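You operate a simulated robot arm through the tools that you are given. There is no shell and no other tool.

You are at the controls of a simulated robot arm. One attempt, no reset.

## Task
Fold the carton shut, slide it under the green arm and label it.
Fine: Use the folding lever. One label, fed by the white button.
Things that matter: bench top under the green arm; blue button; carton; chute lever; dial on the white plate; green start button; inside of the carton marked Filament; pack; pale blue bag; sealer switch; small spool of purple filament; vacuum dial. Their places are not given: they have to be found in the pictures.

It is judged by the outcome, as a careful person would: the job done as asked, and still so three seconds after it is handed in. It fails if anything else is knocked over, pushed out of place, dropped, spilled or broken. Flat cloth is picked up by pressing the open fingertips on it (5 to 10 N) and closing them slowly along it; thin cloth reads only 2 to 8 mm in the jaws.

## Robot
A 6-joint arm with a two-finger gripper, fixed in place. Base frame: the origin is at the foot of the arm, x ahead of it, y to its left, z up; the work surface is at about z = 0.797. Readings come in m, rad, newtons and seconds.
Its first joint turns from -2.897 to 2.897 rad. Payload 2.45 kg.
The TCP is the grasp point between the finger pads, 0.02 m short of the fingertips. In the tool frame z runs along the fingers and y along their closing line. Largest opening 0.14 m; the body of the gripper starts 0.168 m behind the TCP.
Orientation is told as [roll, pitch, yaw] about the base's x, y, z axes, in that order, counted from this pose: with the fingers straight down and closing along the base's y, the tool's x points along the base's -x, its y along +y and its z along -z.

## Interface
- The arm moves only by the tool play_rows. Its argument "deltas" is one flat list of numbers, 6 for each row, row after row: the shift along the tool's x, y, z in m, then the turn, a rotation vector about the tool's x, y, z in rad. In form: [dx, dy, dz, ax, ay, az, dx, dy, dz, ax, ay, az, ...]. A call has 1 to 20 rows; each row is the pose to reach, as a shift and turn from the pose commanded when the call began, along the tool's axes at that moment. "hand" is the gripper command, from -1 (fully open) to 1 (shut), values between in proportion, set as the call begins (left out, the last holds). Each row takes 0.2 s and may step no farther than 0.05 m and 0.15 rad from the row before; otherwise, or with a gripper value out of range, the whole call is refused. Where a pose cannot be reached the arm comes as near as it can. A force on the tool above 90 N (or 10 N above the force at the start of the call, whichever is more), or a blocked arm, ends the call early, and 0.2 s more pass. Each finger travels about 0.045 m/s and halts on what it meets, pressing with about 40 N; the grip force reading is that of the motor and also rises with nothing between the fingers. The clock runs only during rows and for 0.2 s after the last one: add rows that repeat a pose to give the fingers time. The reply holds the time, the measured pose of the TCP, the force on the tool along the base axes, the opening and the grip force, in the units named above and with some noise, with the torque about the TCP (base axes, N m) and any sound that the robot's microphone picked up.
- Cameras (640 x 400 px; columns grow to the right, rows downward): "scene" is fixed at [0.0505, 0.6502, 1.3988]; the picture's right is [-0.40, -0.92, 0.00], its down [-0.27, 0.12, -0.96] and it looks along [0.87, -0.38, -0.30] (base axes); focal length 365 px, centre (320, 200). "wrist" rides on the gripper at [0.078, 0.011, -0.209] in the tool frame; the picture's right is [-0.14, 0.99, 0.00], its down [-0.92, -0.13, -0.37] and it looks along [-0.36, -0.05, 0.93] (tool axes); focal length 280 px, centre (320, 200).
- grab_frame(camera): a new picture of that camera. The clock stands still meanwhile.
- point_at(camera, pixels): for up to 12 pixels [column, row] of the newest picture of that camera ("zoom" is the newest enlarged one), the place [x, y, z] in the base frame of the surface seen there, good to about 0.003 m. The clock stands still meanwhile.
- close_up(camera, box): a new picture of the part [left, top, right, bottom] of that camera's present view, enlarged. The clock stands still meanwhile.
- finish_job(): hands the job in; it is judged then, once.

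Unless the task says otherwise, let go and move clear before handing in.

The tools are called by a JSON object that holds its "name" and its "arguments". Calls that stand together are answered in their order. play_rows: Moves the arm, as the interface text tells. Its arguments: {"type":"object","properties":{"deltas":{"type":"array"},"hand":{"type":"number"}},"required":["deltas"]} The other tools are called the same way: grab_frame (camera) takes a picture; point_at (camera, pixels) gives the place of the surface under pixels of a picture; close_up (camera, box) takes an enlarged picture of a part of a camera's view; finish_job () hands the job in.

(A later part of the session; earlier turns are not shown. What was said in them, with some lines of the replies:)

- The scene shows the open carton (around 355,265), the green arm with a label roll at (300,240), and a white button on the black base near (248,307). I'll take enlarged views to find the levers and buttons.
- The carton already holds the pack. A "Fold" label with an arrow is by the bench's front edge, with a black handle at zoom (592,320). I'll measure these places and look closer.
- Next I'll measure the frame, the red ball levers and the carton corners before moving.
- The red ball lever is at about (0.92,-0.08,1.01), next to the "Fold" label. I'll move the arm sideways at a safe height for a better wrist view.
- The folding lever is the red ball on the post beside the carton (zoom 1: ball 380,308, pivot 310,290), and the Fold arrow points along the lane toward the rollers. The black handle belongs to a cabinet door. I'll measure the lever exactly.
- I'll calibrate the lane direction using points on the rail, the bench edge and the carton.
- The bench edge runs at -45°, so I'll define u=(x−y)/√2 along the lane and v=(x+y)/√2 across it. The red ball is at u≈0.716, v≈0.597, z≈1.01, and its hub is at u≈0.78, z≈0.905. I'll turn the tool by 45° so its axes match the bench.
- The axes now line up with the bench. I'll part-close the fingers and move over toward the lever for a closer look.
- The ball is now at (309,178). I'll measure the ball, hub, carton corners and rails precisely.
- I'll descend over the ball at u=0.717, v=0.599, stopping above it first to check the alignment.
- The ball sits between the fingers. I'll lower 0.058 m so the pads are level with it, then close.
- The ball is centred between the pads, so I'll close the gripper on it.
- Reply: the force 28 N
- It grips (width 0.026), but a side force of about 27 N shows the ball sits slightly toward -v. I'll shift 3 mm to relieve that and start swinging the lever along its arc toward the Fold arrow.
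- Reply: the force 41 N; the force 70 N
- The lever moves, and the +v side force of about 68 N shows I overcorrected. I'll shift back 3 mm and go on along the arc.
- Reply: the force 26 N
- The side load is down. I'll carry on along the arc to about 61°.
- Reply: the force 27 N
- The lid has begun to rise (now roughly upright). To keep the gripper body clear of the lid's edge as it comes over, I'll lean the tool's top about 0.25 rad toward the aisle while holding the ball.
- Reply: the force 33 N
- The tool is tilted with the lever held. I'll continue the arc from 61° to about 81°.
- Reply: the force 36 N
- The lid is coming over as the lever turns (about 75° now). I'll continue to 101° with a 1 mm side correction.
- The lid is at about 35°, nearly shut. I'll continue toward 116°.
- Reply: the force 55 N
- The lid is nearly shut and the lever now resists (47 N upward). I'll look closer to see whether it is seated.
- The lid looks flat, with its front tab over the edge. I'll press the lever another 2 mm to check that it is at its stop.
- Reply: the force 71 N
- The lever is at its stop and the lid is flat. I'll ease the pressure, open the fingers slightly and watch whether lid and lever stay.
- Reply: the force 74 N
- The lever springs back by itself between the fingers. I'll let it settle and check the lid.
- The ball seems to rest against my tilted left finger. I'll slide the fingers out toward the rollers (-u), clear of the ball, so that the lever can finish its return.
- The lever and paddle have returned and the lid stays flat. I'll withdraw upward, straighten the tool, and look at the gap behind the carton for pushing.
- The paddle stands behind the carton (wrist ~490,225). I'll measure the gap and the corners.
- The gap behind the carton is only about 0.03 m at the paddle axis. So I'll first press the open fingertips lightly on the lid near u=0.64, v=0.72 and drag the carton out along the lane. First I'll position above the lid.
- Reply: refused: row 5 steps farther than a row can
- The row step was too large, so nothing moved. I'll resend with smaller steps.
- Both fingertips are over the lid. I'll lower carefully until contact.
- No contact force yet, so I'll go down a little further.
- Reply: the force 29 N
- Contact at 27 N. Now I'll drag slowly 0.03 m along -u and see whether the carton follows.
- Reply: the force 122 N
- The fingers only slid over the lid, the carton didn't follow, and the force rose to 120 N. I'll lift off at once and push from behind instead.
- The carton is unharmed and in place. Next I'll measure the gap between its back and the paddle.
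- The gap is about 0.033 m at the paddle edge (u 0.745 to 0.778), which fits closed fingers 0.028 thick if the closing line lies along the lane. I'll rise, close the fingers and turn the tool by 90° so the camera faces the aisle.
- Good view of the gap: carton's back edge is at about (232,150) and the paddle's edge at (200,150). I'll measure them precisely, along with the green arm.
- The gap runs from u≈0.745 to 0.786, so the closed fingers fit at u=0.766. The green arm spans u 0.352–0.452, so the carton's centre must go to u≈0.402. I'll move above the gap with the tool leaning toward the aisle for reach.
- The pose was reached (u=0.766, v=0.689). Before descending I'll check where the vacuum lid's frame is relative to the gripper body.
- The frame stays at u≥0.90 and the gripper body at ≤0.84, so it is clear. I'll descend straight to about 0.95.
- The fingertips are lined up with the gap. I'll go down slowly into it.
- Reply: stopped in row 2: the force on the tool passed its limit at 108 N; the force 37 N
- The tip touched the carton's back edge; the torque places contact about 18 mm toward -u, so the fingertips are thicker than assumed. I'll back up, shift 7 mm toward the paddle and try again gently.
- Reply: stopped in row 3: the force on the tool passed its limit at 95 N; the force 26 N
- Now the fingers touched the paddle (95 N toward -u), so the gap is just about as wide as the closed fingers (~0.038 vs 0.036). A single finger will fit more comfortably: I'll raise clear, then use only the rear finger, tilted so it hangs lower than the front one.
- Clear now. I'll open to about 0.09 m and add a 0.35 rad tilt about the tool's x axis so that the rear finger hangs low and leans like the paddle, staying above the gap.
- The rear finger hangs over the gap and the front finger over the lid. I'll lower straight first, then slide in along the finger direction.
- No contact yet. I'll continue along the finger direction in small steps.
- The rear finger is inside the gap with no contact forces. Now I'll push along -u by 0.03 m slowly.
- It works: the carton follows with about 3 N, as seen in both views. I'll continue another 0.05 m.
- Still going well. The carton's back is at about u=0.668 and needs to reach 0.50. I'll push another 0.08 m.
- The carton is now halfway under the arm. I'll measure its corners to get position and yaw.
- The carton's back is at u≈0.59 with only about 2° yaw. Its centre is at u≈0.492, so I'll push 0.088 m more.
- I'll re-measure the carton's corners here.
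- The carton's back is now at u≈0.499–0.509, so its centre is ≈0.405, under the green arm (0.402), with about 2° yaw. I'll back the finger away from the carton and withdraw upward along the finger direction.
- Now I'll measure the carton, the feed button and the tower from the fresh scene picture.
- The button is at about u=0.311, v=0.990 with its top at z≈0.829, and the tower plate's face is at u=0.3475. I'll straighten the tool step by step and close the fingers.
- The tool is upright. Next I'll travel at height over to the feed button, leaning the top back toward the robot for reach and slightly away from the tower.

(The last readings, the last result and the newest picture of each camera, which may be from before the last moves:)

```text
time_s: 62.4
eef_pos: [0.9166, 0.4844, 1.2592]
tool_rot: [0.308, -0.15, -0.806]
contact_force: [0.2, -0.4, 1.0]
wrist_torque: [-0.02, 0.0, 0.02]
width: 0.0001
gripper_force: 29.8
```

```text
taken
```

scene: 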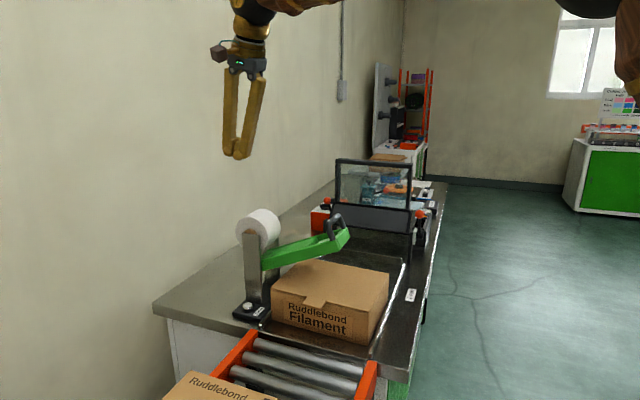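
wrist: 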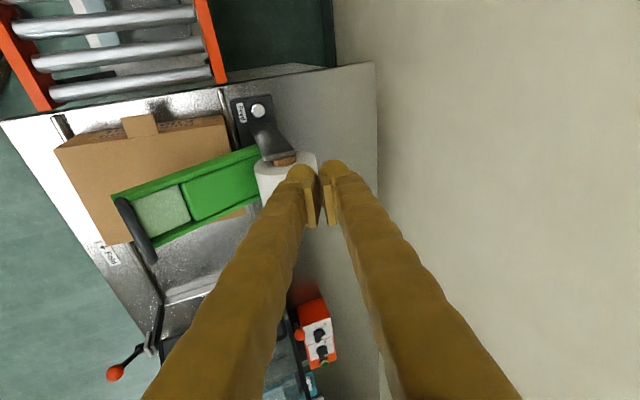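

I'm over the button; it appears at wrist (258,110). I'll measure it, the plate and the roll from here.

{"name": "point_at", "arguments": {"camera": "wrist", "pixels": [[258, 110], [258, 105], [253, 110], [264, 112], [270, 155], [285, 160], [300, 165], [150, 140], [60, 145], [225, 118], [160, 210], [140, 230]]}}

{"name": "close_up", "arguments": {"camera": "wrist", "box": [200, 80, 340, 190]}}

{"name": "close_up", "arguments": {"camera": "wrist", "box": [40, 90, 290, 270]}}

```text
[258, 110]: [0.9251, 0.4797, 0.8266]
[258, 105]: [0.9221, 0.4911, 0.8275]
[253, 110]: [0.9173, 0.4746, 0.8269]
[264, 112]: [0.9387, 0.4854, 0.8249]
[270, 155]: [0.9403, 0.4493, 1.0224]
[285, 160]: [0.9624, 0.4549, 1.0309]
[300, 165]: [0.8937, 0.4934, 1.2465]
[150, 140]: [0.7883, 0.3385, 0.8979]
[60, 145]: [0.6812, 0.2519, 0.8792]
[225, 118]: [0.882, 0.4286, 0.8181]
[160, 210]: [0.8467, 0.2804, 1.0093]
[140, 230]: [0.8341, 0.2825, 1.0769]
```

```text
3.64 times, centred on (270, 135) of wrist
```

zoom: 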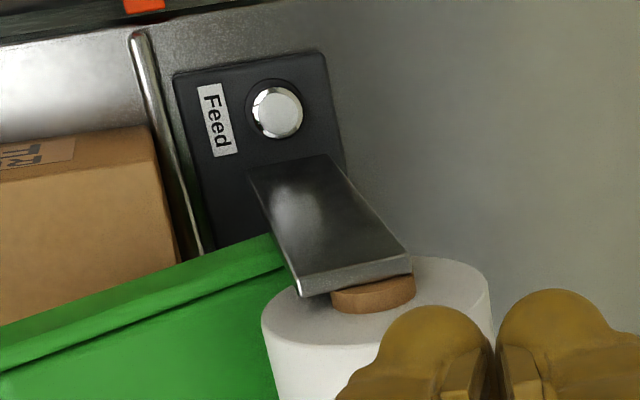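

```text
2.22 times, centred on (165, 180) of wrist
```

zoom: 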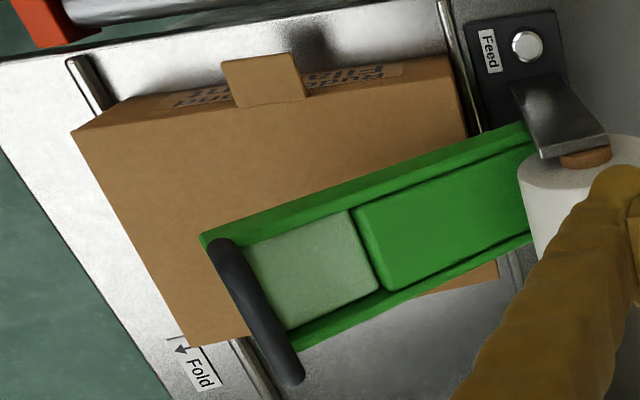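

The button's centre is at about u=0.313, v=0.992, z=0.827. I'll reduce the lean a little before descending.

{"name": "play_rows", "arguments": {"deltas": [-0.003, -0.001, 0, 0.04, 0.035, 0, -0.0054, -0.002, 0, 0.08, 0.07, 0, -0.0054, -0.002, 0, 0.08, 0.07, 0]}}

```text
time_s: 63.2
eef_pos: [0.9192, 0.4781, 1.261]
tool_rot: [0.223, -0.08, -0.787]
contact_force: [0.2, 0.3, 0.0]
wrist_torque: [-0.01, 0.02, 0.0]
width: 0.0002
gripper_force: 29.2
```

The pose is set (u=0.312, v=0.988). I'll descend to about 2.5 cm above the button.

{"name": "play_rows", "arguments": {"deltas": [0.0034, -0.0094, 0.0418, 0, 0, 0, 0.0069, -0.0188, 0.0836, 0, 0, 0, 0.0103, -0.0282, 0.1254, 0, 0, 0, 0.0138, -0.0377, 0.1672, 0, 0, 0, 0.0172, -0.0471, 0.209, 0, 0, 0, 0.0206, -0.0565, 0.2508, 0, 0, 0, 0.0241, -0.0659, 0.2926, 0, 0, 0, 0.0275, -0.0753, 0.3344, 0, 0, 0, 0.0306, -0.0838, 0.3718, 0, 0, 0, 0.0306, -0.0838, 0.3718, 0, 0, 0]}}

{"name": "grab_frame", "arguments": {"camera": "wrist"}}

{"name": "close_up", "arguments": {"camera": "scene", "box": [200, 190, 340, 340]}}

```text
time_s: 65.4
eef_pos: [0.919, 0.4771, 0.8801]
tool_rot: [0.223, -0.081, -0.788]
contact_force: [-0.3, -0.2, 0.4]
wrist_torque: [-0.01, 0.02, 0.02]
width: 0.0003
gripper_force: 29.2
```

```text
taken
```

wrist: 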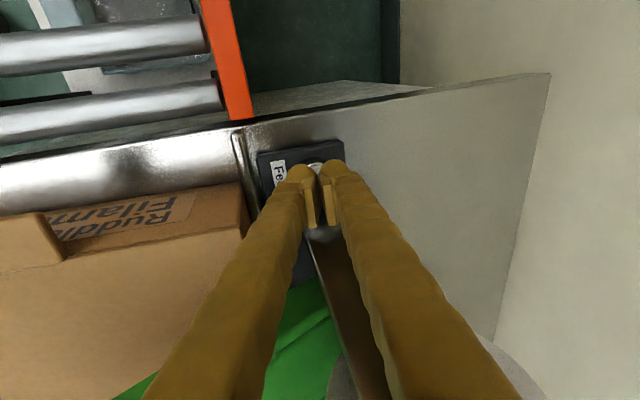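

```text
2.67 times, centred on (270, 265) of scene
```

zoom: 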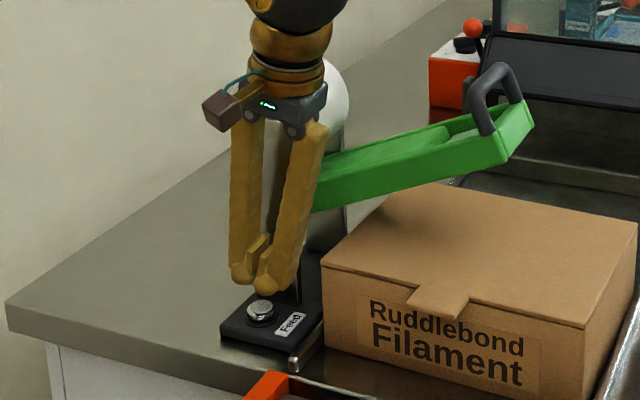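

The closed fingertips hang directly over the white button. I'll lower in small steps until I feel it.

{"name": "play_rows", "arguments": {"deltas": [0.001, -0.0026, 0.0117, 0, 0, 0, 0.0019, -0.0053, 0.0233, 0, 0, 0, 0.0019, -0.0053, 0.0233, 0, 0, 0]}}

{"name": "play_rows", "arguments": {"deltas": [0.0002, -0.0007, 0.0029, 0, 0, 0, 0.0004, -0.0013, 0.0058, 0, 0, 0]}}

{"name": "close_up", "arguments": {"camera": "scene", "box": [210, 260, 310, 340]}}

```text
time_s: 66.2
eef_pos: [0.92, 0.4783, 0.8551]
tool_rot: [0.224, -0.08, -0.789]
contact_force: [0.4, -0.3, -0.6]
wrist_torque: [0.01, -0.02, -0.01]
width: 0.0
gripper_force: 29.3
```

```text
time_s: 66.8
eef_pos: [0.9185, 0.4788, 0.8495]
tool_rot: [0.225, -0.08, -0.787]
contact_force: [-0.3, -0.3, 0.4]
wrist_torque: [0.0, -0.02, 0.02]
width: 0.0
gripper_force: 29.5
```

```text
5.00 times, centred on (260, 300) of scene
```

zoom: 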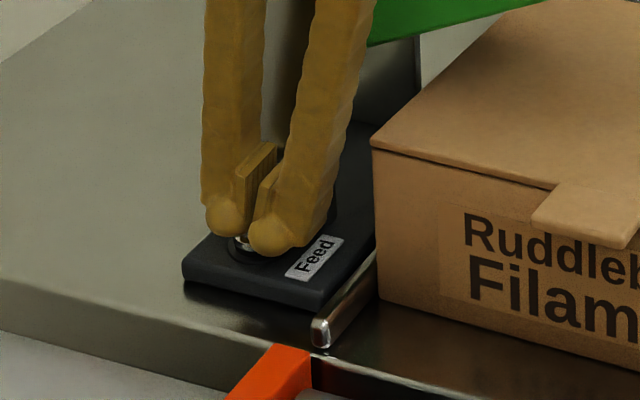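

No contact yet. I'll step further in 2 mm increments, watching for force or a click.

{"name": "play_rows", "arguments": {"deltas": [0.0002, -0.0005, 0.0021, 0, 0, 0]}}

{"name": "play_rows", "arguments": {"deltas": [0.0002, -0.0005, 0.0021, 0, 0, 0]}}

```text
time_s: 67.2
eef_pos: [0.9186, 0.4788, 0.8478]
tool_rot: [0.224, -0.08, -0.788]
contact_force: [1.0, -1.1, 2.8]
wrist_torque: [-0.03, 0.0, 0.03]
width: 0.0
gripper_force: 29.3
heard: click
```

```text
time_s: 67.6
eef_pos: [0.9186, 0.4789, 0.8439]
tool_rot: [0.226, -0.08, -0.789]
contact_force: [2.0, -1.3, 5.9]
wrist_torque: [-0.1, -0.03, 0.02]
width: 0.0002
gripper_force: 29.3
```

A click was heard, so the button registered once. I'll rise straight up without pressing again and check that a label appeared.

{"name": "play_rows", "arguments": {"deltas": [-0.0032, 0.0088, -0.0389, 0, 0, 0, -0.0064, 0.0175, -0.0778, 0, 0, 0, -0.0096, 0.0263, -0.1166, 0, 0, 0, -0.0128, 0.035, -0.1555, 0, 0, 0, -0.016, 0.0438, -0.1944, 0, 0, 0, -0.0192, 0.0526, -0.2333, 0, 0, 0, -0.0224, 0.0613, -0.2722, 0, 0, 0, -0.0256, 0.07, -0.311, 0, 0, 0, -0.0288, 0.0788, -0.35, 0, 0, 0, -0.0312, 0.0854, -0.3791, 0, 0, 0, -0.0312, 0.0854, -0.3791, 0, 0, 0]}}

{"name": "grab_frame", "arguments": {"camera": "wrist"}}

{"name": "close_up", "arguments": {"camera": "scene", "box": [220, 190, 420, 340]}}

```text
time_s: 70.0
eef_pos: [0.9195, 0.477, 1.2332]
tool_rot: [0.223, -0.082, -0.788]
contact_force: [-0.6, 0.2, 1.5]
wrist_torque: [0.02, -0.02, -0.01]
width: 0.0
gripper_force: 29.2
```

```text
taken
```

wrist: 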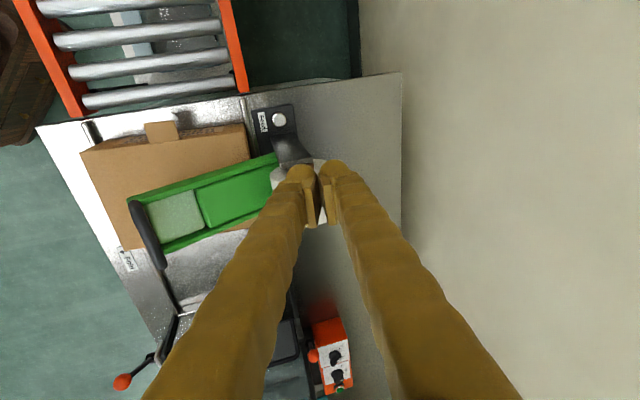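

```text
2.67 times, centred on (320, 265) of scene
```

zoom: 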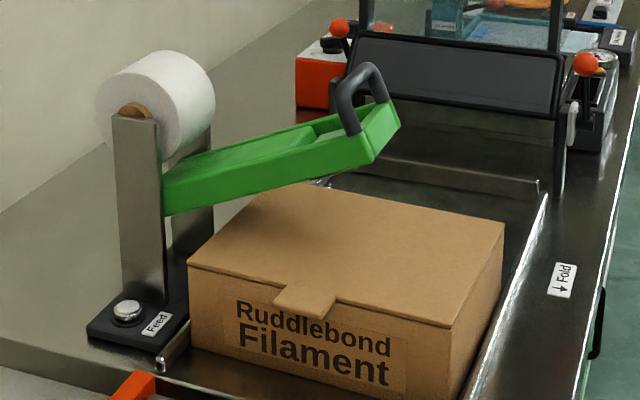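

The click registered, but any label would be hidden under the head. I'll move over the carton with the tool upright to inspect the green arm's handle.

{"name": "play_rows", "arguments": {"deltas": [-0.0104, -0.0368, -0.0131, 0.025, 0.009, 0, -0.0209, -0.0736, -0.0262, 0.05, 0.018, 0, -0.0313, -0.1103, -0.0393, 0.075, 0.027, 0, -0.0418, -0.1471, -0.0524, 0.1, 0.036, 0, -0.0522, -0.1839, -0.0656, 0.125, 0.045, 0, -0.0627, -0.2207, -0.0787, 0.15, 0.054, 0, -0.0731, -0.2574, -0.0918, 0.175, 0.063, 0, -0.0836, -0.2942, -0.1049, 0.2, 0.072, 0, -0.094, -0.331, -0.118, 0.224, 0.08, 0, -0.094, -0.331, -0.118, 0.224, 0.08, 0]}}

{"name": "grab_frame", "arguments": {"camera": "wrist"}}

```text
time_s: 72.2
eef_pos: [0.7324, 0.1665, 1.2831]
tool_rot: [0.0, -0.001, -0.782]
contact_force: [-0.1, -0.7, 0.4]
wrist_torque: [0.02, 0.01, -0.01]
width: 0.0
gripper_force: 28.7
```

```text
taken
```

wrist: 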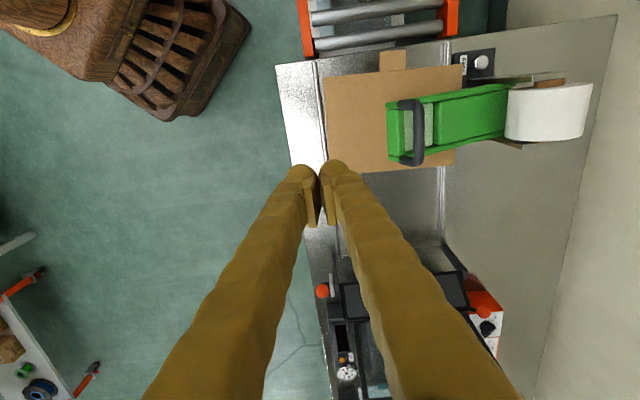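

Clear view: the handle bar runs from about (410,104) to (412,162), along u. I'll measure it.

{"name": "close_up", "arguments": {"camera": "wrist", "box": [310, 50, 530, 190]}}

{"name": "point_at", "arguments": {"camera": "wrist", "pixels": [[409, 104], [415, 130], [417, 158], [405, 101], [404, 161], [429, 125], [395, 130], [450, 120], [388, 105], [391, 157], [505, 85], [509, 130]]}}

{"name": "point_at", "arguments": {"camera": "wrist", "pixels": [[324, 78], [461, 66], [455, 164], [331, 172], [380, 50], [395, 69], [413, 115], [411, 125], [419, 140], [419, 125]]}}

```text
2.86 times, centred on (420, 120) of wrist
```

zoom: 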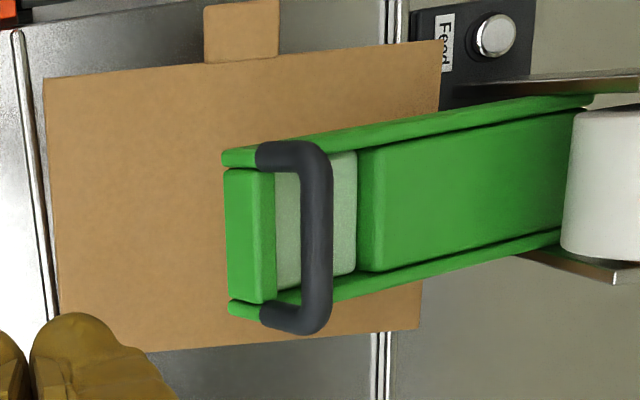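

```text
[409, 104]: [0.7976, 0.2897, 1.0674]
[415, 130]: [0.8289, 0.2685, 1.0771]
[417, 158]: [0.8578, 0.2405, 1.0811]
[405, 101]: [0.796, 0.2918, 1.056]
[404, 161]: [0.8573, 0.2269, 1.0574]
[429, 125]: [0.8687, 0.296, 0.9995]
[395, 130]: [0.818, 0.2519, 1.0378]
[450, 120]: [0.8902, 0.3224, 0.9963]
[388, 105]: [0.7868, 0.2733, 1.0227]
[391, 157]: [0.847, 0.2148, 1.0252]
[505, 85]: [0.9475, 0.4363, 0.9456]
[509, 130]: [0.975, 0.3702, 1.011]
```

```text
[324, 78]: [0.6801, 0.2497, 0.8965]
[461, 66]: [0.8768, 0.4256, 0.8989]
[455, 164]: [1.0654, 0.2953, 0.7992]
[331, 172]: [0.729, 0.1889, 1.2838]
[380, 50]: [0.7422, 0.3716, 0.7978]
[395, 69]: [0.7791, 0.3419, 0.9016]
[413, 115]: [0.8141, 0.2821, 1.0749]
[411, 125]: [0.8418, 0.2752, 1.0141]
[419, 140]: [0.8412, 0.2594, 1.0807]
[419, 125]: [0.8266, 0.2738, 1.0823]
```

The bar centre is at about u=0.404, v=0.778, z≈1.073. I'll open to about 0.06 m and come down over it with the fingers on either side.

{"name": "play_rows", "arguments": {"deltas": [-0.001, 0.04, 0, 0, 0, 0, -0.002, 0.08, 0, 0, 0, 0, -0.003, 0.12, 0.02, 0, 0, 0, -0.004, 0.1424, 0.05, 0, 0, 0, -0.004, 0.1424, 0.09, 0, 0, 0, -0.004, 0.1424, 0.13, 0, 0, 0, -0.004, 0.1424, 0.153, 0, 0, 0, -0.004, 0.1424, 0.153, 0, 0, 0], "hand": 0.143}}

{"name": "grab_frame", "arguments": {"camera": "wrist"}}

{"name": "close_up", "arguments": {"camera": "scene", "box": [260, 150, 420, 290]}}

```text
time_s: 74.0
eef_pos: [0.8374, 0.2661, 1.13]
tool_rot: [0.0, 0.001, -0.779]
contact_force: [-0.4, 0.1, 0.0]
wrist_torque: [-0.01, 0.01, -0.03]
width: 0.0601
gripper_force: 0.0
```

```text
taken
```

wrist: 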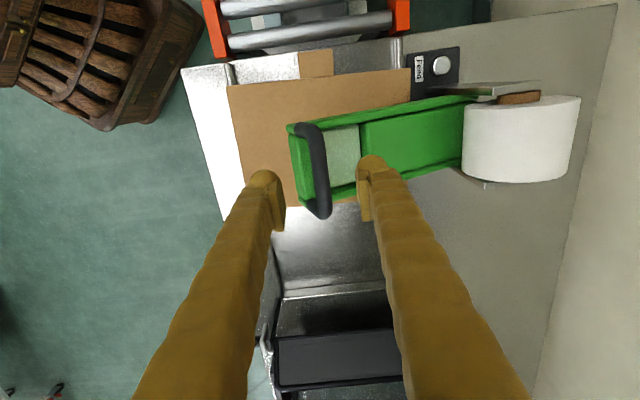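

```text
2.86 times, centred on (340, 220) of scene
```

zoom: 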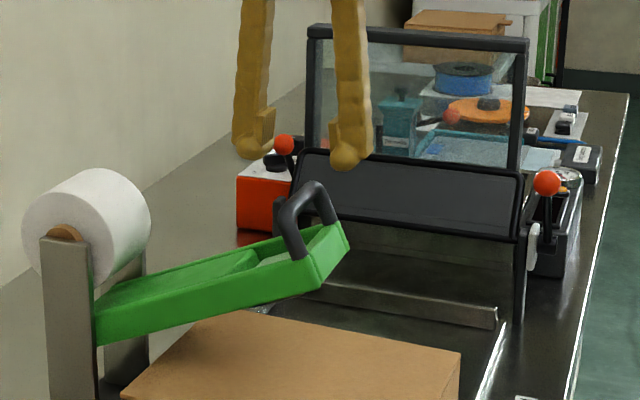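

The handle is between the fingers. I'll lower to z=1.076 and close.

{"name": "play_rows", "arguments": {"deltas": [0, -0.001, 0.027, 0, 0, 0, 0, -0.002, 0.054, 0, 0, 0, 0, -0.002, 0.054, 0, 0, 0]}}

{"name": "play_rows", "arguments": {"deltas": [0, 0, 0, 0, 0, 0, 0, 0, 0, 0, 0, 0, 0, 0, 0, 0, 0, 0], "hand": 0.8}}

{"name": "close_up", "arguments": {"camera": "scene", "box": [260, 180, 420, 300]}}

```text
time_s: 74.8
eef_pos: [0.8355, 0.2651, 1.076]
tool_rot: [0.0, -0.001, -0.78]
contact_force: [1.2, -0.2, 0.0]
wrist_torque: [0.03, 0.0, 0.0]
width: 0.0596
gripper_force: 0.1
```

```text
time_s: 75.6
eef_pos: [0.8364, 0.2656, 1.0757]
tool_rot: [-0.001, 0.002, -0.781]
contact_force: [4.9, 2.7, -3.0]
wrist_torque: [-0.01, -0.02, -0.1]
width: 0.0185
gripper_force: 3.7
```

```text
3.33 times, centred on (340, 240) of scene
```

zoom: 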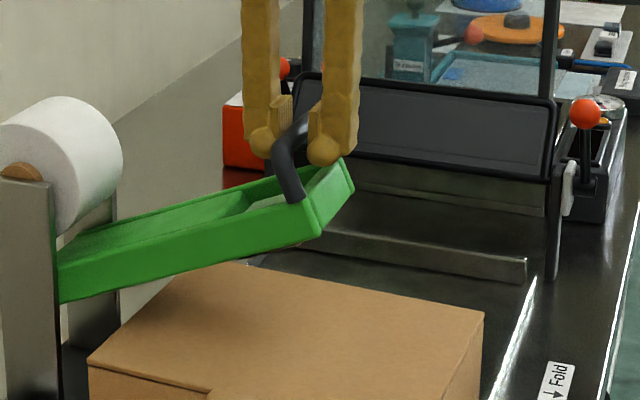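

The bar is held lightly (width 0.0185). I'll pull down along the arc, first about 10°.

{"name": "play_rows", "arguments": {"deltas": [0, -0.0055, 0.009, 0, 0, 0, 0, -0.0114, 0.0185, 0, 0, 0, 0, -0.0165, 0.028, 0, 0, 0, 0, -0.021, 0.038, 0, 0, 0, 0, -0.021, 0.038, 0, 0, 0]}}

{"name": "close_up", "arguments": {"camera": "scene", "box": [260, 180, 420, 300]}}

```text
time_s: 76.8
eef_pos: [0.8215, 0.2501, 1.0381]
tool_rot: [-0.002, -0.001, -0.779]
contact_force: [2.6, 6.0, -1.1]
wrist_torque: [0.02, -0.03, -0.07]
width: 0.0189
gripper_force: 3.6
```

```text
3.33 times, centred on (340, 240) of scene
```

zoom: 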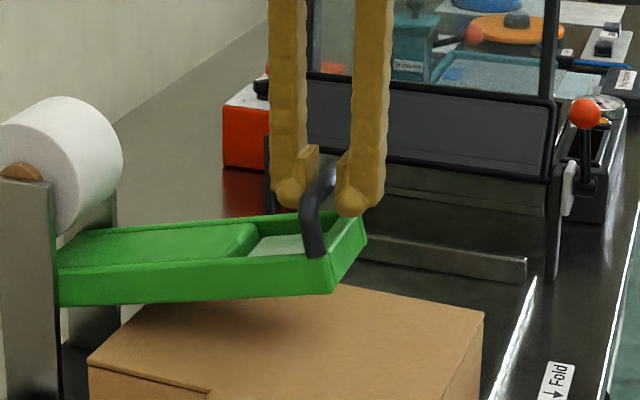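

The arm follows easily. I'll continue toward the carton.

{"name": "play_rows", "arguments": {"deltas": [0, -0.004, 0.01, 0, 0, 0, 0, -0.008, 0.02, 0, 0, 0, 0, -0.011, 0.03, 0, 0, 0, 0, -0.011, 0.03, 0, 0, 0]}}

{"name": "close_up", "arguments": {"camera": "scene", "box": [260, 180, 420, 300]}}

```text
time_s: 77.8
eef_pos: [0.8124, 0.2406, 1.0069]
tool_rot: [0.0, -0.001, -0.78]
contact_force: [3.6, 6.0, -0.4]
wrist_torque: [0.04, 0.0, -0.05]
width: 0.0187
gripper_force: 3.3
```

```text
3.33 times, centred on (340, 240) of scene
```

zoom: 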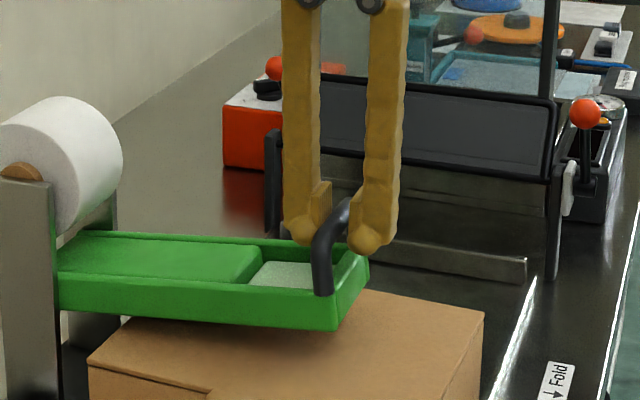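

The arm is nearly horizontal and close to the lid. I'll continue in smaller steps, watching the force.

{"name": "play_rows", "arguments": {"deltas": [0, -0.0014, 0.005, 0, 0, 0, 0, -0.0026, 0.01, 0, 0, 0, 0, -0.0026, 0.01, 0, 0, 0]}}

{"name": "play_rows", "arguments": {"deltas": [0, -0.001, 0.005, 0, 0, 0, 0, -0.001, 0.005, 0, 0, 0]}}

{"name": "close_up", "arguments": {"camera": "scene", "box": [260, 180, 420, 300]}}

```text
time_s: 78.6
eef_pos: [0.8113, 0.2397, 0.9978]
tool_rot: [0.001, 0.0, -0.78]
contact_force: [5.6, 2.4, 0.4]
wrist_torque: [0.03, -0.05, -0.05]
width: 0.0185
gripper_force: 3.0
```

```text
time_s: 79.2
eef_pos: [0.8106, 0.2403, 0.9934]
tool_rot: [-0.001, 0.001, -0.779]
contact_force: [4.9, 3.2, 1.5]
wrist_torque: [0.02, -0.05, -0.05]
width: 0.0175
gripper_force: 2.9
```

```text
3.33 times, centred on (340, 240) of scene
```

zoom: 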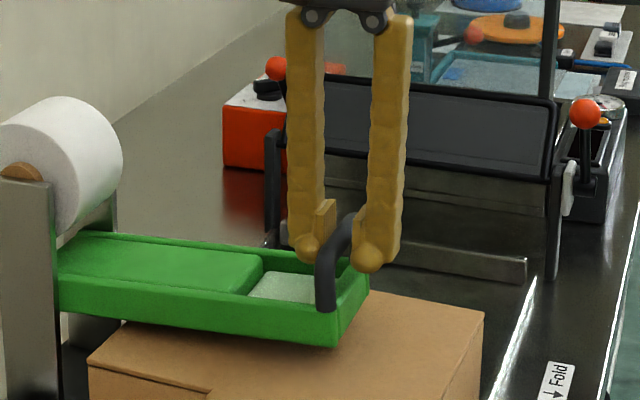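

The width dropped slightly, so the pads may be slipping on the bar as the head meets the lid. I'll come back up 4 mm, tighten the grip and then press.

{"name": "play_rows", "arguments": {"deltas": [0, 0.0005, -0.004, 0, 0, 0, 0, 0.0005, -0.004, 0, 0, 0]}}

{"name": "play_rows", "arguments": {"deltas": [0, 0, 0, 0, 0, 0, 0, 0, 0, 0, 0, 0], "hand": 1}}

{"name": "play_rows", "arguments": {"deltas": [0, -0.0005, 0.002, 0, 0, 0, 0, -0.0008, 0.004, 0, 0, 0, 0, -0.0008, 0.004, 0, 0, 0]}}

{"name": "close_up", "arguments": {"camera": "scene", "box": [260, 200, 400, 300]}}

```text
time_s: 79.8
eef_pos: [0.8108, 0.2398, 0.9975]
tool_rot: [0.0, 0.001, -0.781]
contact_force: [4.8, 2.9, 0.8]
wrist_torque: [0.03, -0.01, -0.09]
width: 0.018
gripper_force: 3.0
```

```text
time_s: 80.4
eef_pos: [0.812, 0.2414, 0.9979]
tool_rot: [0.001, -0.002, -0.779]
contact_force: [43.4, 38.5, -12.2]
wrist_torque: [-0.01, -0.16, -0.28]
width: 0.0122
gripper_force: 36.0
```

```text
time_s: 81.2
eef_pos: [0.8111, 0.2412, 0.9929]
tool_rot: [0.003, -0.004, -0.779]
contact_force: [49.5, 62.8, -18.3]
wrist_torque: [0.2, 0.0, -0.13]
width: 0.0124
gripper_force: 39.6
```

```text
4.00 times, centred on (330, 250) of scene
```

zoom: 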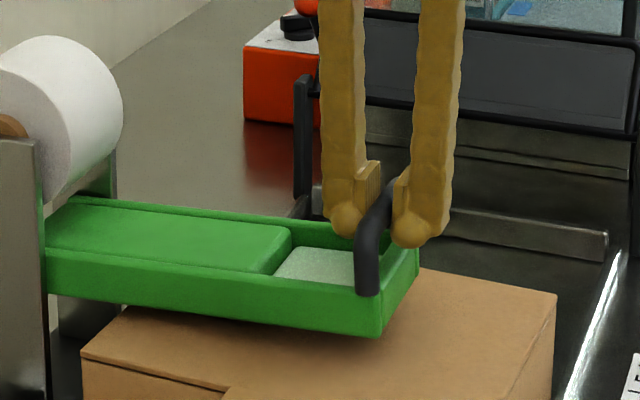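

A sideways load of about 79 N toward +v shows that my arc runs too far toward the aisle. I'll check the wrist view and then relax a few mm toward +v.

{"name": "play_rows", "arguments": {"deltas": [0, 0.0025, 0, 0, 0, 0, 0, 0.0025, 0, 0, 0, 0]}}

{"name": "grab_frame", "arguments": {"camera": "wrist"}}

{"name": "close_up", "arguments": {"camera": "wrist", "box": [220, 80, 440, 250]}}

```text
time_s: 81.8
eef_pos: [0.8125, 0.2399, 0.9916]
tool_rot: [-0.002, -0.002, -0.78]
contact_force: [20.6, 40.4, -8.5]
wrist_torque: [0.12, 0.1, -0.24]
width: 0.0119
gripper_force: 39.0
```

```text
taken
```

wrist: 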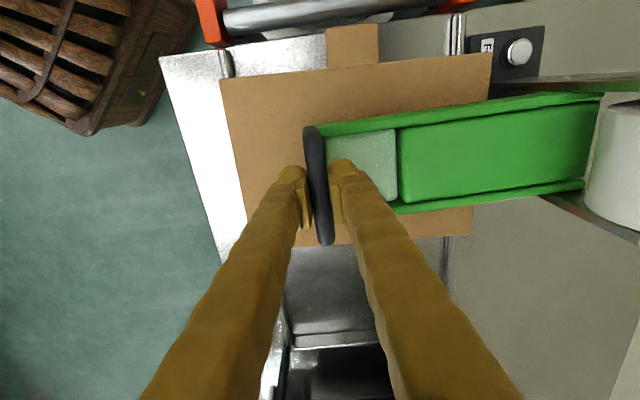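

```text
2.35 times, centred on (330, 165) of wrist
```

zoom: 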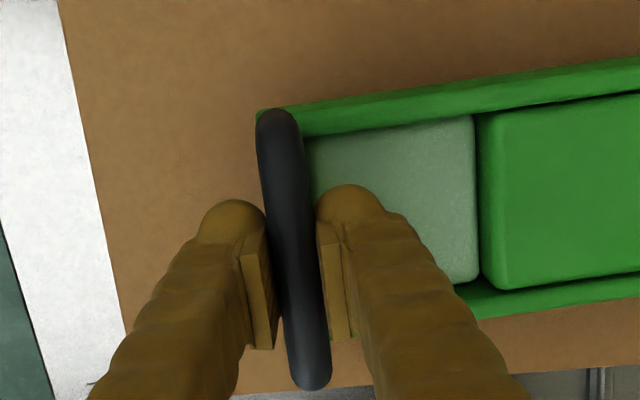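

The bar sits well in the grip. I'll relax another 1.5 mm toward +v and push down further to find the contact with the lid.

{"name": "play_rows", "arguments": {"deltas": [0, 0.0015, 0.002, 0, 0, 0, 0, 0.0015, 0.004, 0, 0, 0, 0, 0.0015, 0.004, 0, 0, 0]}}

{"name": "close_up", "arguments": {"camera": "scene", "box": [260, 200, 400, 300]}}

```text
time_s: 82.6
eef_pos: [0.8123, 0.2408, 0.9878]
tool_rot: [-0.004, 0.0, -0.781]
contact_force: [-40.6, 0.7, 8.7]
wrist_torque: [0.0, 0.2, -0.57]
width: 0.0117
gripper_force: 38.9
```

```text
4.00 times, centred on (330, 250) of scene
```

zoom: 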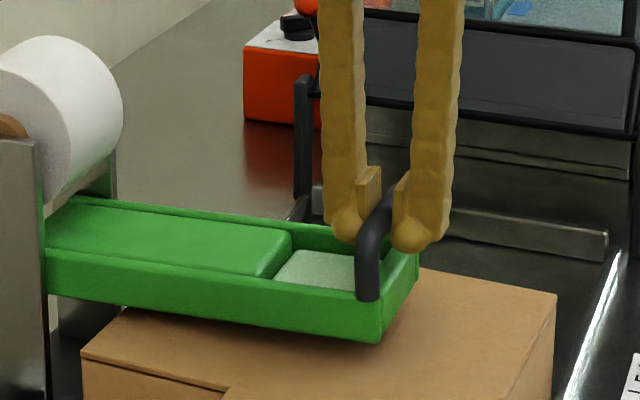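

The arm is still going down (front corner now at zoom (378,342)). I'll continue in 4 mm steps.

{"name": "play_rows", "arguments": {"deltas": [0, -0.0008, 0.002, 0, 0, 0, 0, -0.001, 0.004, 0, 0, 0, 0, -0.001, 0.004, 0, 0, 0]}}

{"name": "play_rows", "arguments": {"deltas": [0, -0.0003, 0.002, 0, 0, 0, 0, -0.0005, 0.004, 0, 0, 0, 0, -0.0005, 0.004, 0, 0, 0]}}

{"name": "close_up", "arguments": {"camera": "scene", "box": [260, 200, 400, 300]}}

```text
time_s: 83.4
eef_pos: [0.8116, 0.239, 0.9867]
tool_rot: [-0.003, -0.001, -0.78]
contact_force: [-50.5, -33.2, 14.5]
wrist_torque: [-0.17, 0.18, -0.74]
width: 0.0118
gripper_force: 38.0
```

```text
time_s: 84.2
eef_pos: [0.8103, 0.2386, 0.9826]
tool_rot: [-0.004, 0.0, -0.781]
contact_force: [-48.1, -62.4, 18.2]
wrist_torque: [-0.36, 0.11, -0.61]
width: 0.0119
gripper_force: 39.1
```

```text
4.00 times, centred on (330, 250) of scene
```

zoom: 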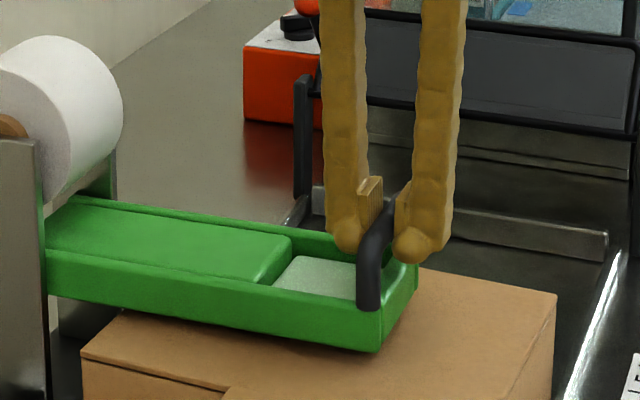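

It is still descending and now pulls toward -v. I'll shift 2.5 mm that way, continue, and measure the head's height over the lid.

{"name": "play_rows", "arguments": {"deltas": [0, -0.0025, 0.001, 0, 0, 0, 0, -0.003, 0.004, 0, 0, 0, 0, -0.003, 0.004, 0, 0, 0]}}

{"name": "grab_frame", "arguments": {"camera": "scene"}}

{"name": "point_at", "arguments": {"camera": "scene", "pixels": [[354, 286], [354, 290], [340, 283], [300, 277], [362, 275], [360, 268], [350, 300], [336, 268], [310, 265]]}}

{"name": "close_up", "arguments": {"camera": "scene", "box": [270, 230, 390, 310]}}

```text
time_s: 85.0
eef_pos: [0.8108, 0.2384, 0.9783]
tool_rot: [0.0, 0.0, -0.779]
contact_force: [-30.5, -53.9, 13.3]
wrist_torque: [-0.2, 0.07, -0.55]
width: 0.0114
gripper_force: 38.4
```

```text
taken
```

scene: 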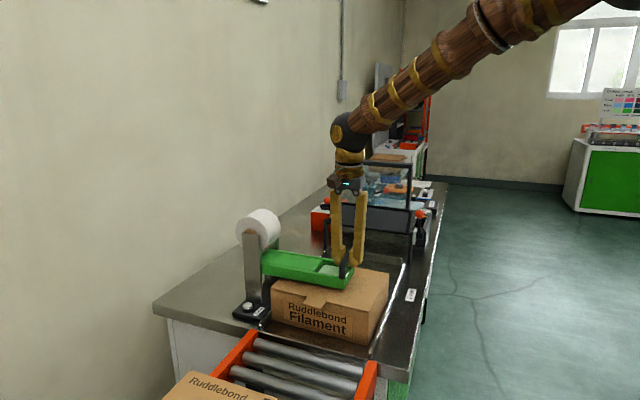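

```text
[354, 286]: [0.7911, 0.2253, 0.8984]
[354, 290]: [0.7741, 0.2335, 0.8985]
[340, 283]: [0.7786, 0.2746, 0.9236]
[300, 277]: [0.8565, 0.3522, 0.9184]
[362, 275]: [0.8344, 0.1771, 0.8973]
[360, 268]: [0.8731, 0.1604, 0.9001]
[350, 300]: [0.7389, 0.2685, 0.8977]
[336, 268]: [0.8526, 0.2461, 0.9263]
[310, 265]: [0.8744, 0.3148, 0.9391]
```

```text
5.00 times, centred on (330, 270) of scene
```

zoom: 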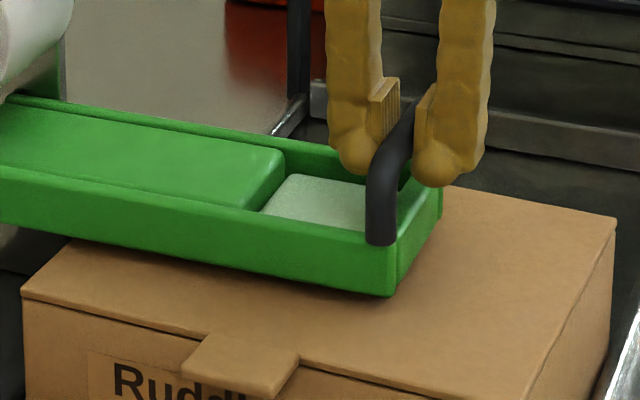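

The head is within about 1 cm of the lid. I'll keep going in small steps with a slight -v correction.

{"name": "play_rows", "arguments": {"deltas": [0, -0.002, 0.001, 0, 0, 0, 0, -0.002, 0.004, 0, 0, 0, 0, -0.002, 0.004, 0, 0, 0]}}

{"name": "play_rows", "arguments": {"deltas": [0, -0.0005, 0.002, 0, 0, 0, 0, -0.0005, 0.004, 0, 0, 0, 0, -0.0005, 0.004, 0, 0, 0]}}

{"name": "close_up", "arguments": {"camera": "scene", "box": [270, 230, 390, 310]}}

```text
time_s: 85.8
eef_pos: [0.809, 0.238, 0.974]
tool_rot: [0.0, -0.002, -0.782]
contact_force: [7.4, -31.2, 5.3]
wrist_torque: [-0.06, -0.1, -0.5]
width: 0.0113
gripper_force: 38.0
```

```text
time_s: 86.6
eef_pos: [0.8069, 0.2385, 0.9697]
tool_rot: [0.002, 0.001, -0.778]
contact_force: [2.9, -2.1, 33.7]
wrist_torque: [-0.04, -0.02, -0.49]
width: 0.0114
gripper_force: 38.6
```

```text
5.00 times, centred on (330, 270) of scene
```

zoom: 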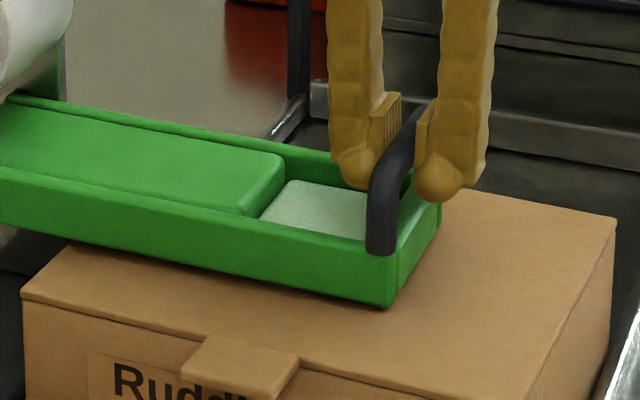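

Upward force rose to 34 N: the head is now on the lid. I'll press 1 mm more and hold for about a second so that the label sticks.

{"name": "play_rows", "arguments": {"deltas": [0, 0, 0.001, 0, 0, 0, 0, 0, 0.001, 0, 0, 0, 0, 0, 0.001, 0, 0, 0, 0, 0, 0.001, 0, 0, 0, 0, 0, 0.001, 0, 0, 0]}}

{"name": "close_up", "arguments": {"camera": "scene", "box": [270, 230, 390, 310]}}

```text
time_s: 87.8
eef_pos: [0.8084, 0.2376, 0.9678]
tool_rot: [0.003, -0.001, -0.779]
contact_force: [10.9, 33.4, 30.3]
wrist_torque: [0.03, 0.05, -0.47]
width: 0.0111
gripper_force: 38.5
```

```text
5.00 times, centred on (330, 270) of scene
```

zoom: 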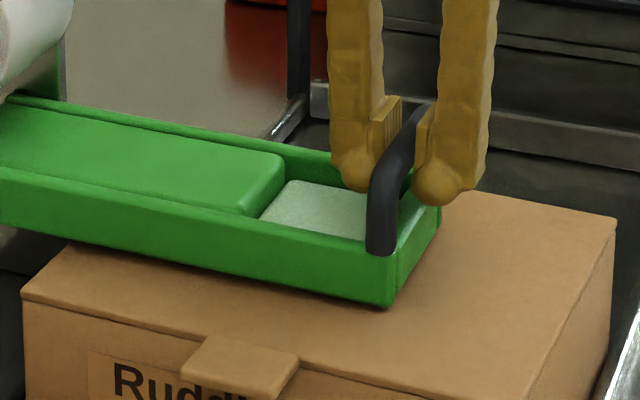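

The arm is stopped on the lid. I'll press 2 mm more for a firmer press.

{"name": "play_rows", "arguments": {"deltas": [0, 0, 0.001, 0, 0, 0, 0, 0.0005, 0.002, 0, 0, 0, 0, 0.0005, 0.002, 0, 0, 0, 0, 0.0005, 0.002, 0, 0, 0]}}

{"name": "close_up", "arguments": {"camera": "wrist", "box": [200, 40, 500, 260]}}

```text
time_s: 88.8
eef_pos: [0.8087, 0.2374, 0.9664]
tool_rot: [0.0, -0.002, -0.781]
contact_force: [23.7, 34.3, 31.5]
wrist_torque: [-0.01, 0.07, -0.53]
width: 0.0111
gripper_force: 37.8
```

```text
1.82 times, centred on (350, 150) of wrist
```

zoom: 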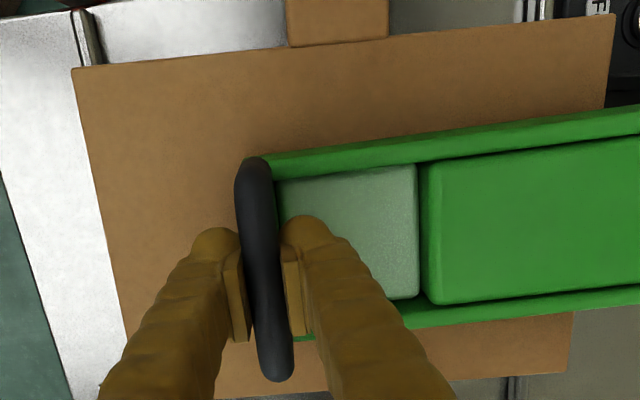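

A firm press of about 30 N has been applied. Now I'll raise the arm gently along its arc and look for the label on the lid.

{"name": "play_rows", "arguments": {"deltas": [0, 0.0015, -0.008, 0, 0, 0, 0, 0.003, -0.02, 0, 0, 0, 0, 0.0045, -0.032, 0, 0, 0, 0, 0.007, -0.0415, 0, 0, 0, 0, 0.012, -0.056, 0, 0, 0, 0, 0.019, -0.0716, 0, 0, 0, 0, 0.019, -0.0716, 0, 0, 0]}}

{"name": "grab_frame", "arguments": {"camera": "scene"}}

{"name": "close_up", "arguments": {"camera": "scene", "box": [250, 210, 410, 330]}}

{"name": "grab_frame", "arguments": {"camera": "wrist"}}

```text
time_s: 90.0
eef_pos: [0.8197, 0.2477, 1.0178]
tool_rot: [0.006, -0.001, -0.779]
contact_force: [30.5, 22.5, -12.0]
wrist_torque: [-0.48, -0.2, -0.8]
width: 0.011
gripper_force: 38.4
stopped in row 6: the force on the tool passed its limit at 91 N (the readings are from after the stop); the commanded pose is now the measured one
```

```text
taken
```

scene: 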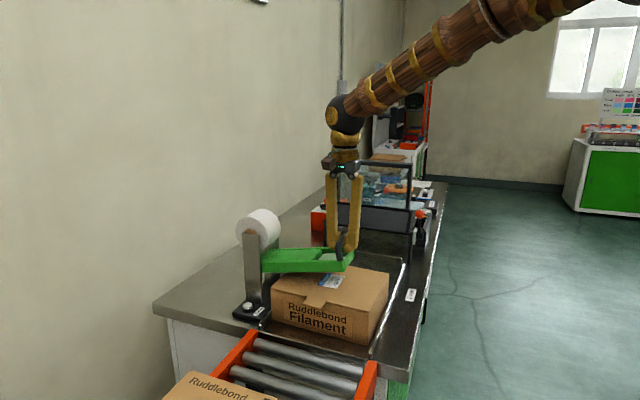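

```text
3.33 times, centred on (330, 270) of scene
```

zoom: 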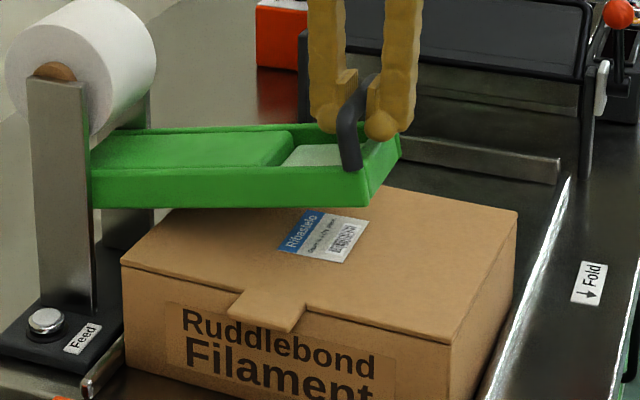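

```text
taken
```

wrist: 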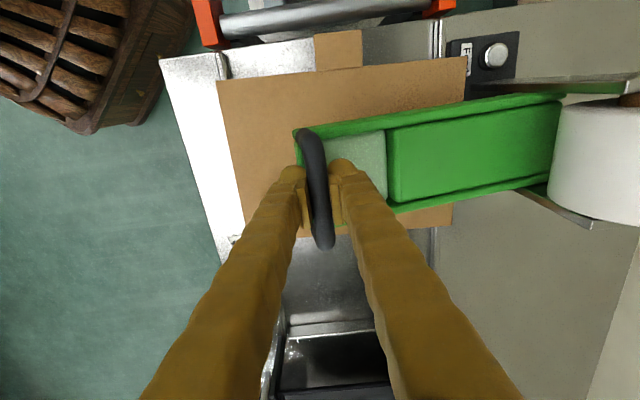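

The label is on the lid, printed side up, one only. I'll loosen to a light grip and raise the green arm the rest of the way to its rest position.

{"name": "play_rows", "arguments": {"deltas": [0, 0, 0, 0, 0, 0, 0, 0, 0, 0, 0, 0], "hand": 0.8}}

{"name": "play_rows", "arguments": {"deltas": [0, 0.003, -0.01, 0, 0, 0, 0, 0.007, -0.02, 0, 0, 0, 0, 0.011, -0.03, 0, 0, 0, 0, 0.016, -0.04, 0, 0, 0, 0, 0.016, -0.04, 0, 0, 0]}}

{"name": "close_up", "arguments": {"camera": "scene", "box": [250, 190, 410, 310]}}

```text
time_s: 90.6
eef_pos: [0.8184, 0.2458, 1.0176]
tool_rot: [0.002, -0.003, -0.779]
contact_force: [2.8, 4.7, 0.2]
wrist_torque: [-0.01, 0.04, -0.05]
width: 0.0174
gripper_force: 2.2
```

```text
time_s: 91.8
eef_pos: [0.8285, 0.2578, 1.0579]
tool_rot: [0.004, -0.002, -0.779]
contact_force: [7.3, 5.0, -2.7]
wrist_torque: [-0.08, 0.04, -0.16]
width: 0.0201
gripper_force: 4.5
```

```text
3.33 times, centred on (330, 250) of scene
```

zoom: 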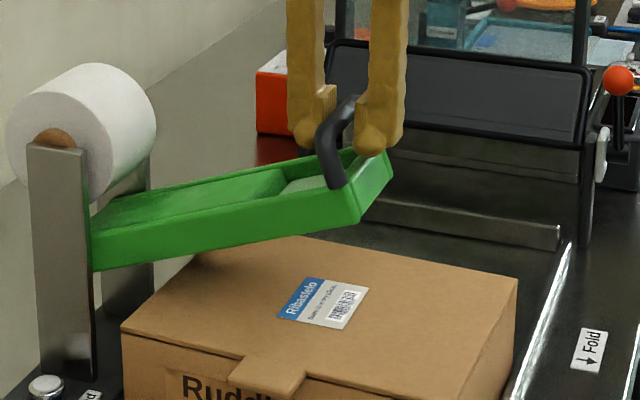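

Nearly back at rest. I'll do the last bit up and then open the fingers.

{"name": "play_rows", "arguments": {"deltas": [0, 0.004, -0.008, 0, 0, 0, 0, 0.008, -0.016, 0, 0, 0, 0, 0.01, -0.02, 0, 0, 0, 0, 0.01, -0.02, 0, 0, 0]}}

{"name": "play_rows", "arguments": {"deltas": [0, 0, 0, 0, 0, 0, 0, 0, 0, 0, 0, 0], "hand": 0.143}}

{"name": "close_up", "arguments": {"camera": "scene", "box": [250, 190, 410, 310]}}

```text
time_s: 92.8
eef_pos: [0.8349, 0.2653, 1.079]
tool_rot: [0.001, 0.0, -0.78]
contact_force: [5.3, 4.7, -5.1]
wrist_torque: [-0.04, -0.04, -0.08]
width: 0.0191
gripper_force: 3.5
```

```text
time_s: 93.4
eef_pos: [0.8368, 0.2658, 1.0779]
tool_rot: [0.001, -0.001, -0.778]
contact_force: [0.0, 0.5, -0.3]
wrist_torque: [-0.01, 0.01, 0.03]
width: 0.0599
gripper_force: 0.0
```

```text
3.33 times, centred on (330, 250) of scene
```

zoom: 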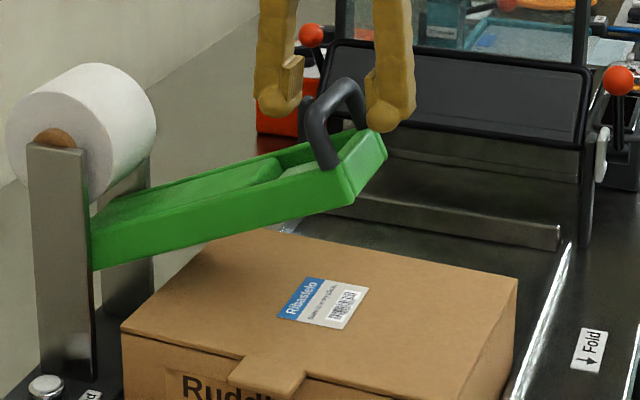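

The green arm is released at its rest position, and the label sits flat on the shut lid. I'll rise straight up and move clear.

{"name": "play_rows", "arguments": {"deltas": [0, 0, -0.03, 0, 0, 0, 0, 0, -0.07, 0, 0, 0, 0, 0, -0.11, 0, 0, 0, 0, 0, -0.15, 0, 0, 0, 0, -0.03, -0.18, 0, 0, 0, 0, -0.07, -0.2, 0, 0, 0, 0, -0.11, -0.2, 0, 0, 0, 0, -0.15, -0.2, 0, 0, 0, 0, -0.19, -0.2, 0, 0, 0, 0, -0.23, -0.2, 0, 0, 0, 0, -0.23, -0.2, 0, 0, 0, 0, -0.23, -0.2, 0, 0, 0]}}

{"name": "grab_frame", "arguments": {"camera": "scene"}}

{"name": "close_up", "arguments": {"camera": "scene", "box": [220, 150, 440, 350]}}

{"name": "grab_frame", "arguments": {"camera": "wrist"}}

```text
time_s: 96.0
eef_pos: [0.6732, 0.1012, 1.2772]
tool_rot: [0.001, -0.003, -0.779]
contact_force: [0.5, 0.2, 0.4]
wrist_torque: [-0.01, 0.02, 0.02]
width: 0.06
gripper_force: 0.0
```

```text
taken
```

scene: 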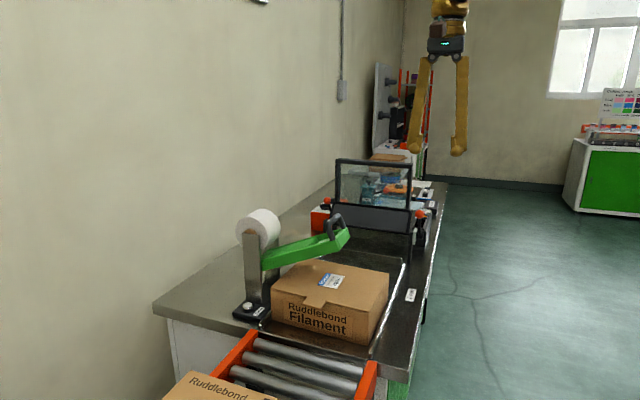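

```text
2.00 times, centred on (330, 250) of scene
```

zoom: 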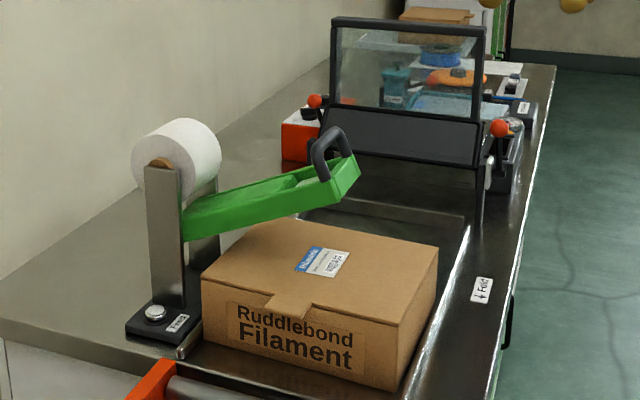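

```text
taken
```

wrist: 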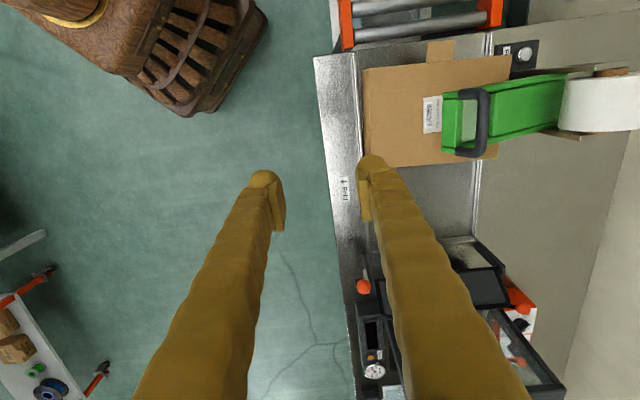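

The scene picture shows the carton shut and under the green arm, with one label flat on its lid (around 332,281). The lever and green arm are back at rest, nothing else has moved, and the gripper is clear, so I'm handing in.

{"name": "finish_job", "arguments": {}}

```text
The job is handed in.
```

The carton is folded shut, sitting under the green arm with one label on its lid, and the job is handed in. The result of the judging has not come back to me.

- **Folding:** I used the red-ball folding lever. It sprang back to rest by itself and the lid stayed flat. The front tab lies over the front edge; it is not tucked in.
- **Sliding:** The carton is centred under the green arm to within about 4 mm and turned about 2° from square. I first tried dragging it by the lid; the fingers slipped and pressed down with about 120 N. After that I pushed it from behind, brushing the carton's back edge and the folding paddle at about 100 N while fitting a finger in. I saw no damage in the pictures.
- **Labelling:** I pressed the white feed button once and heard one click. I then pressed the green arm onto the lid with about 30 N and raised it back to rest. One label is visible, flat and print side up.

In the last pictures nothing else had been moved or knocked over, and the gripper was clear.
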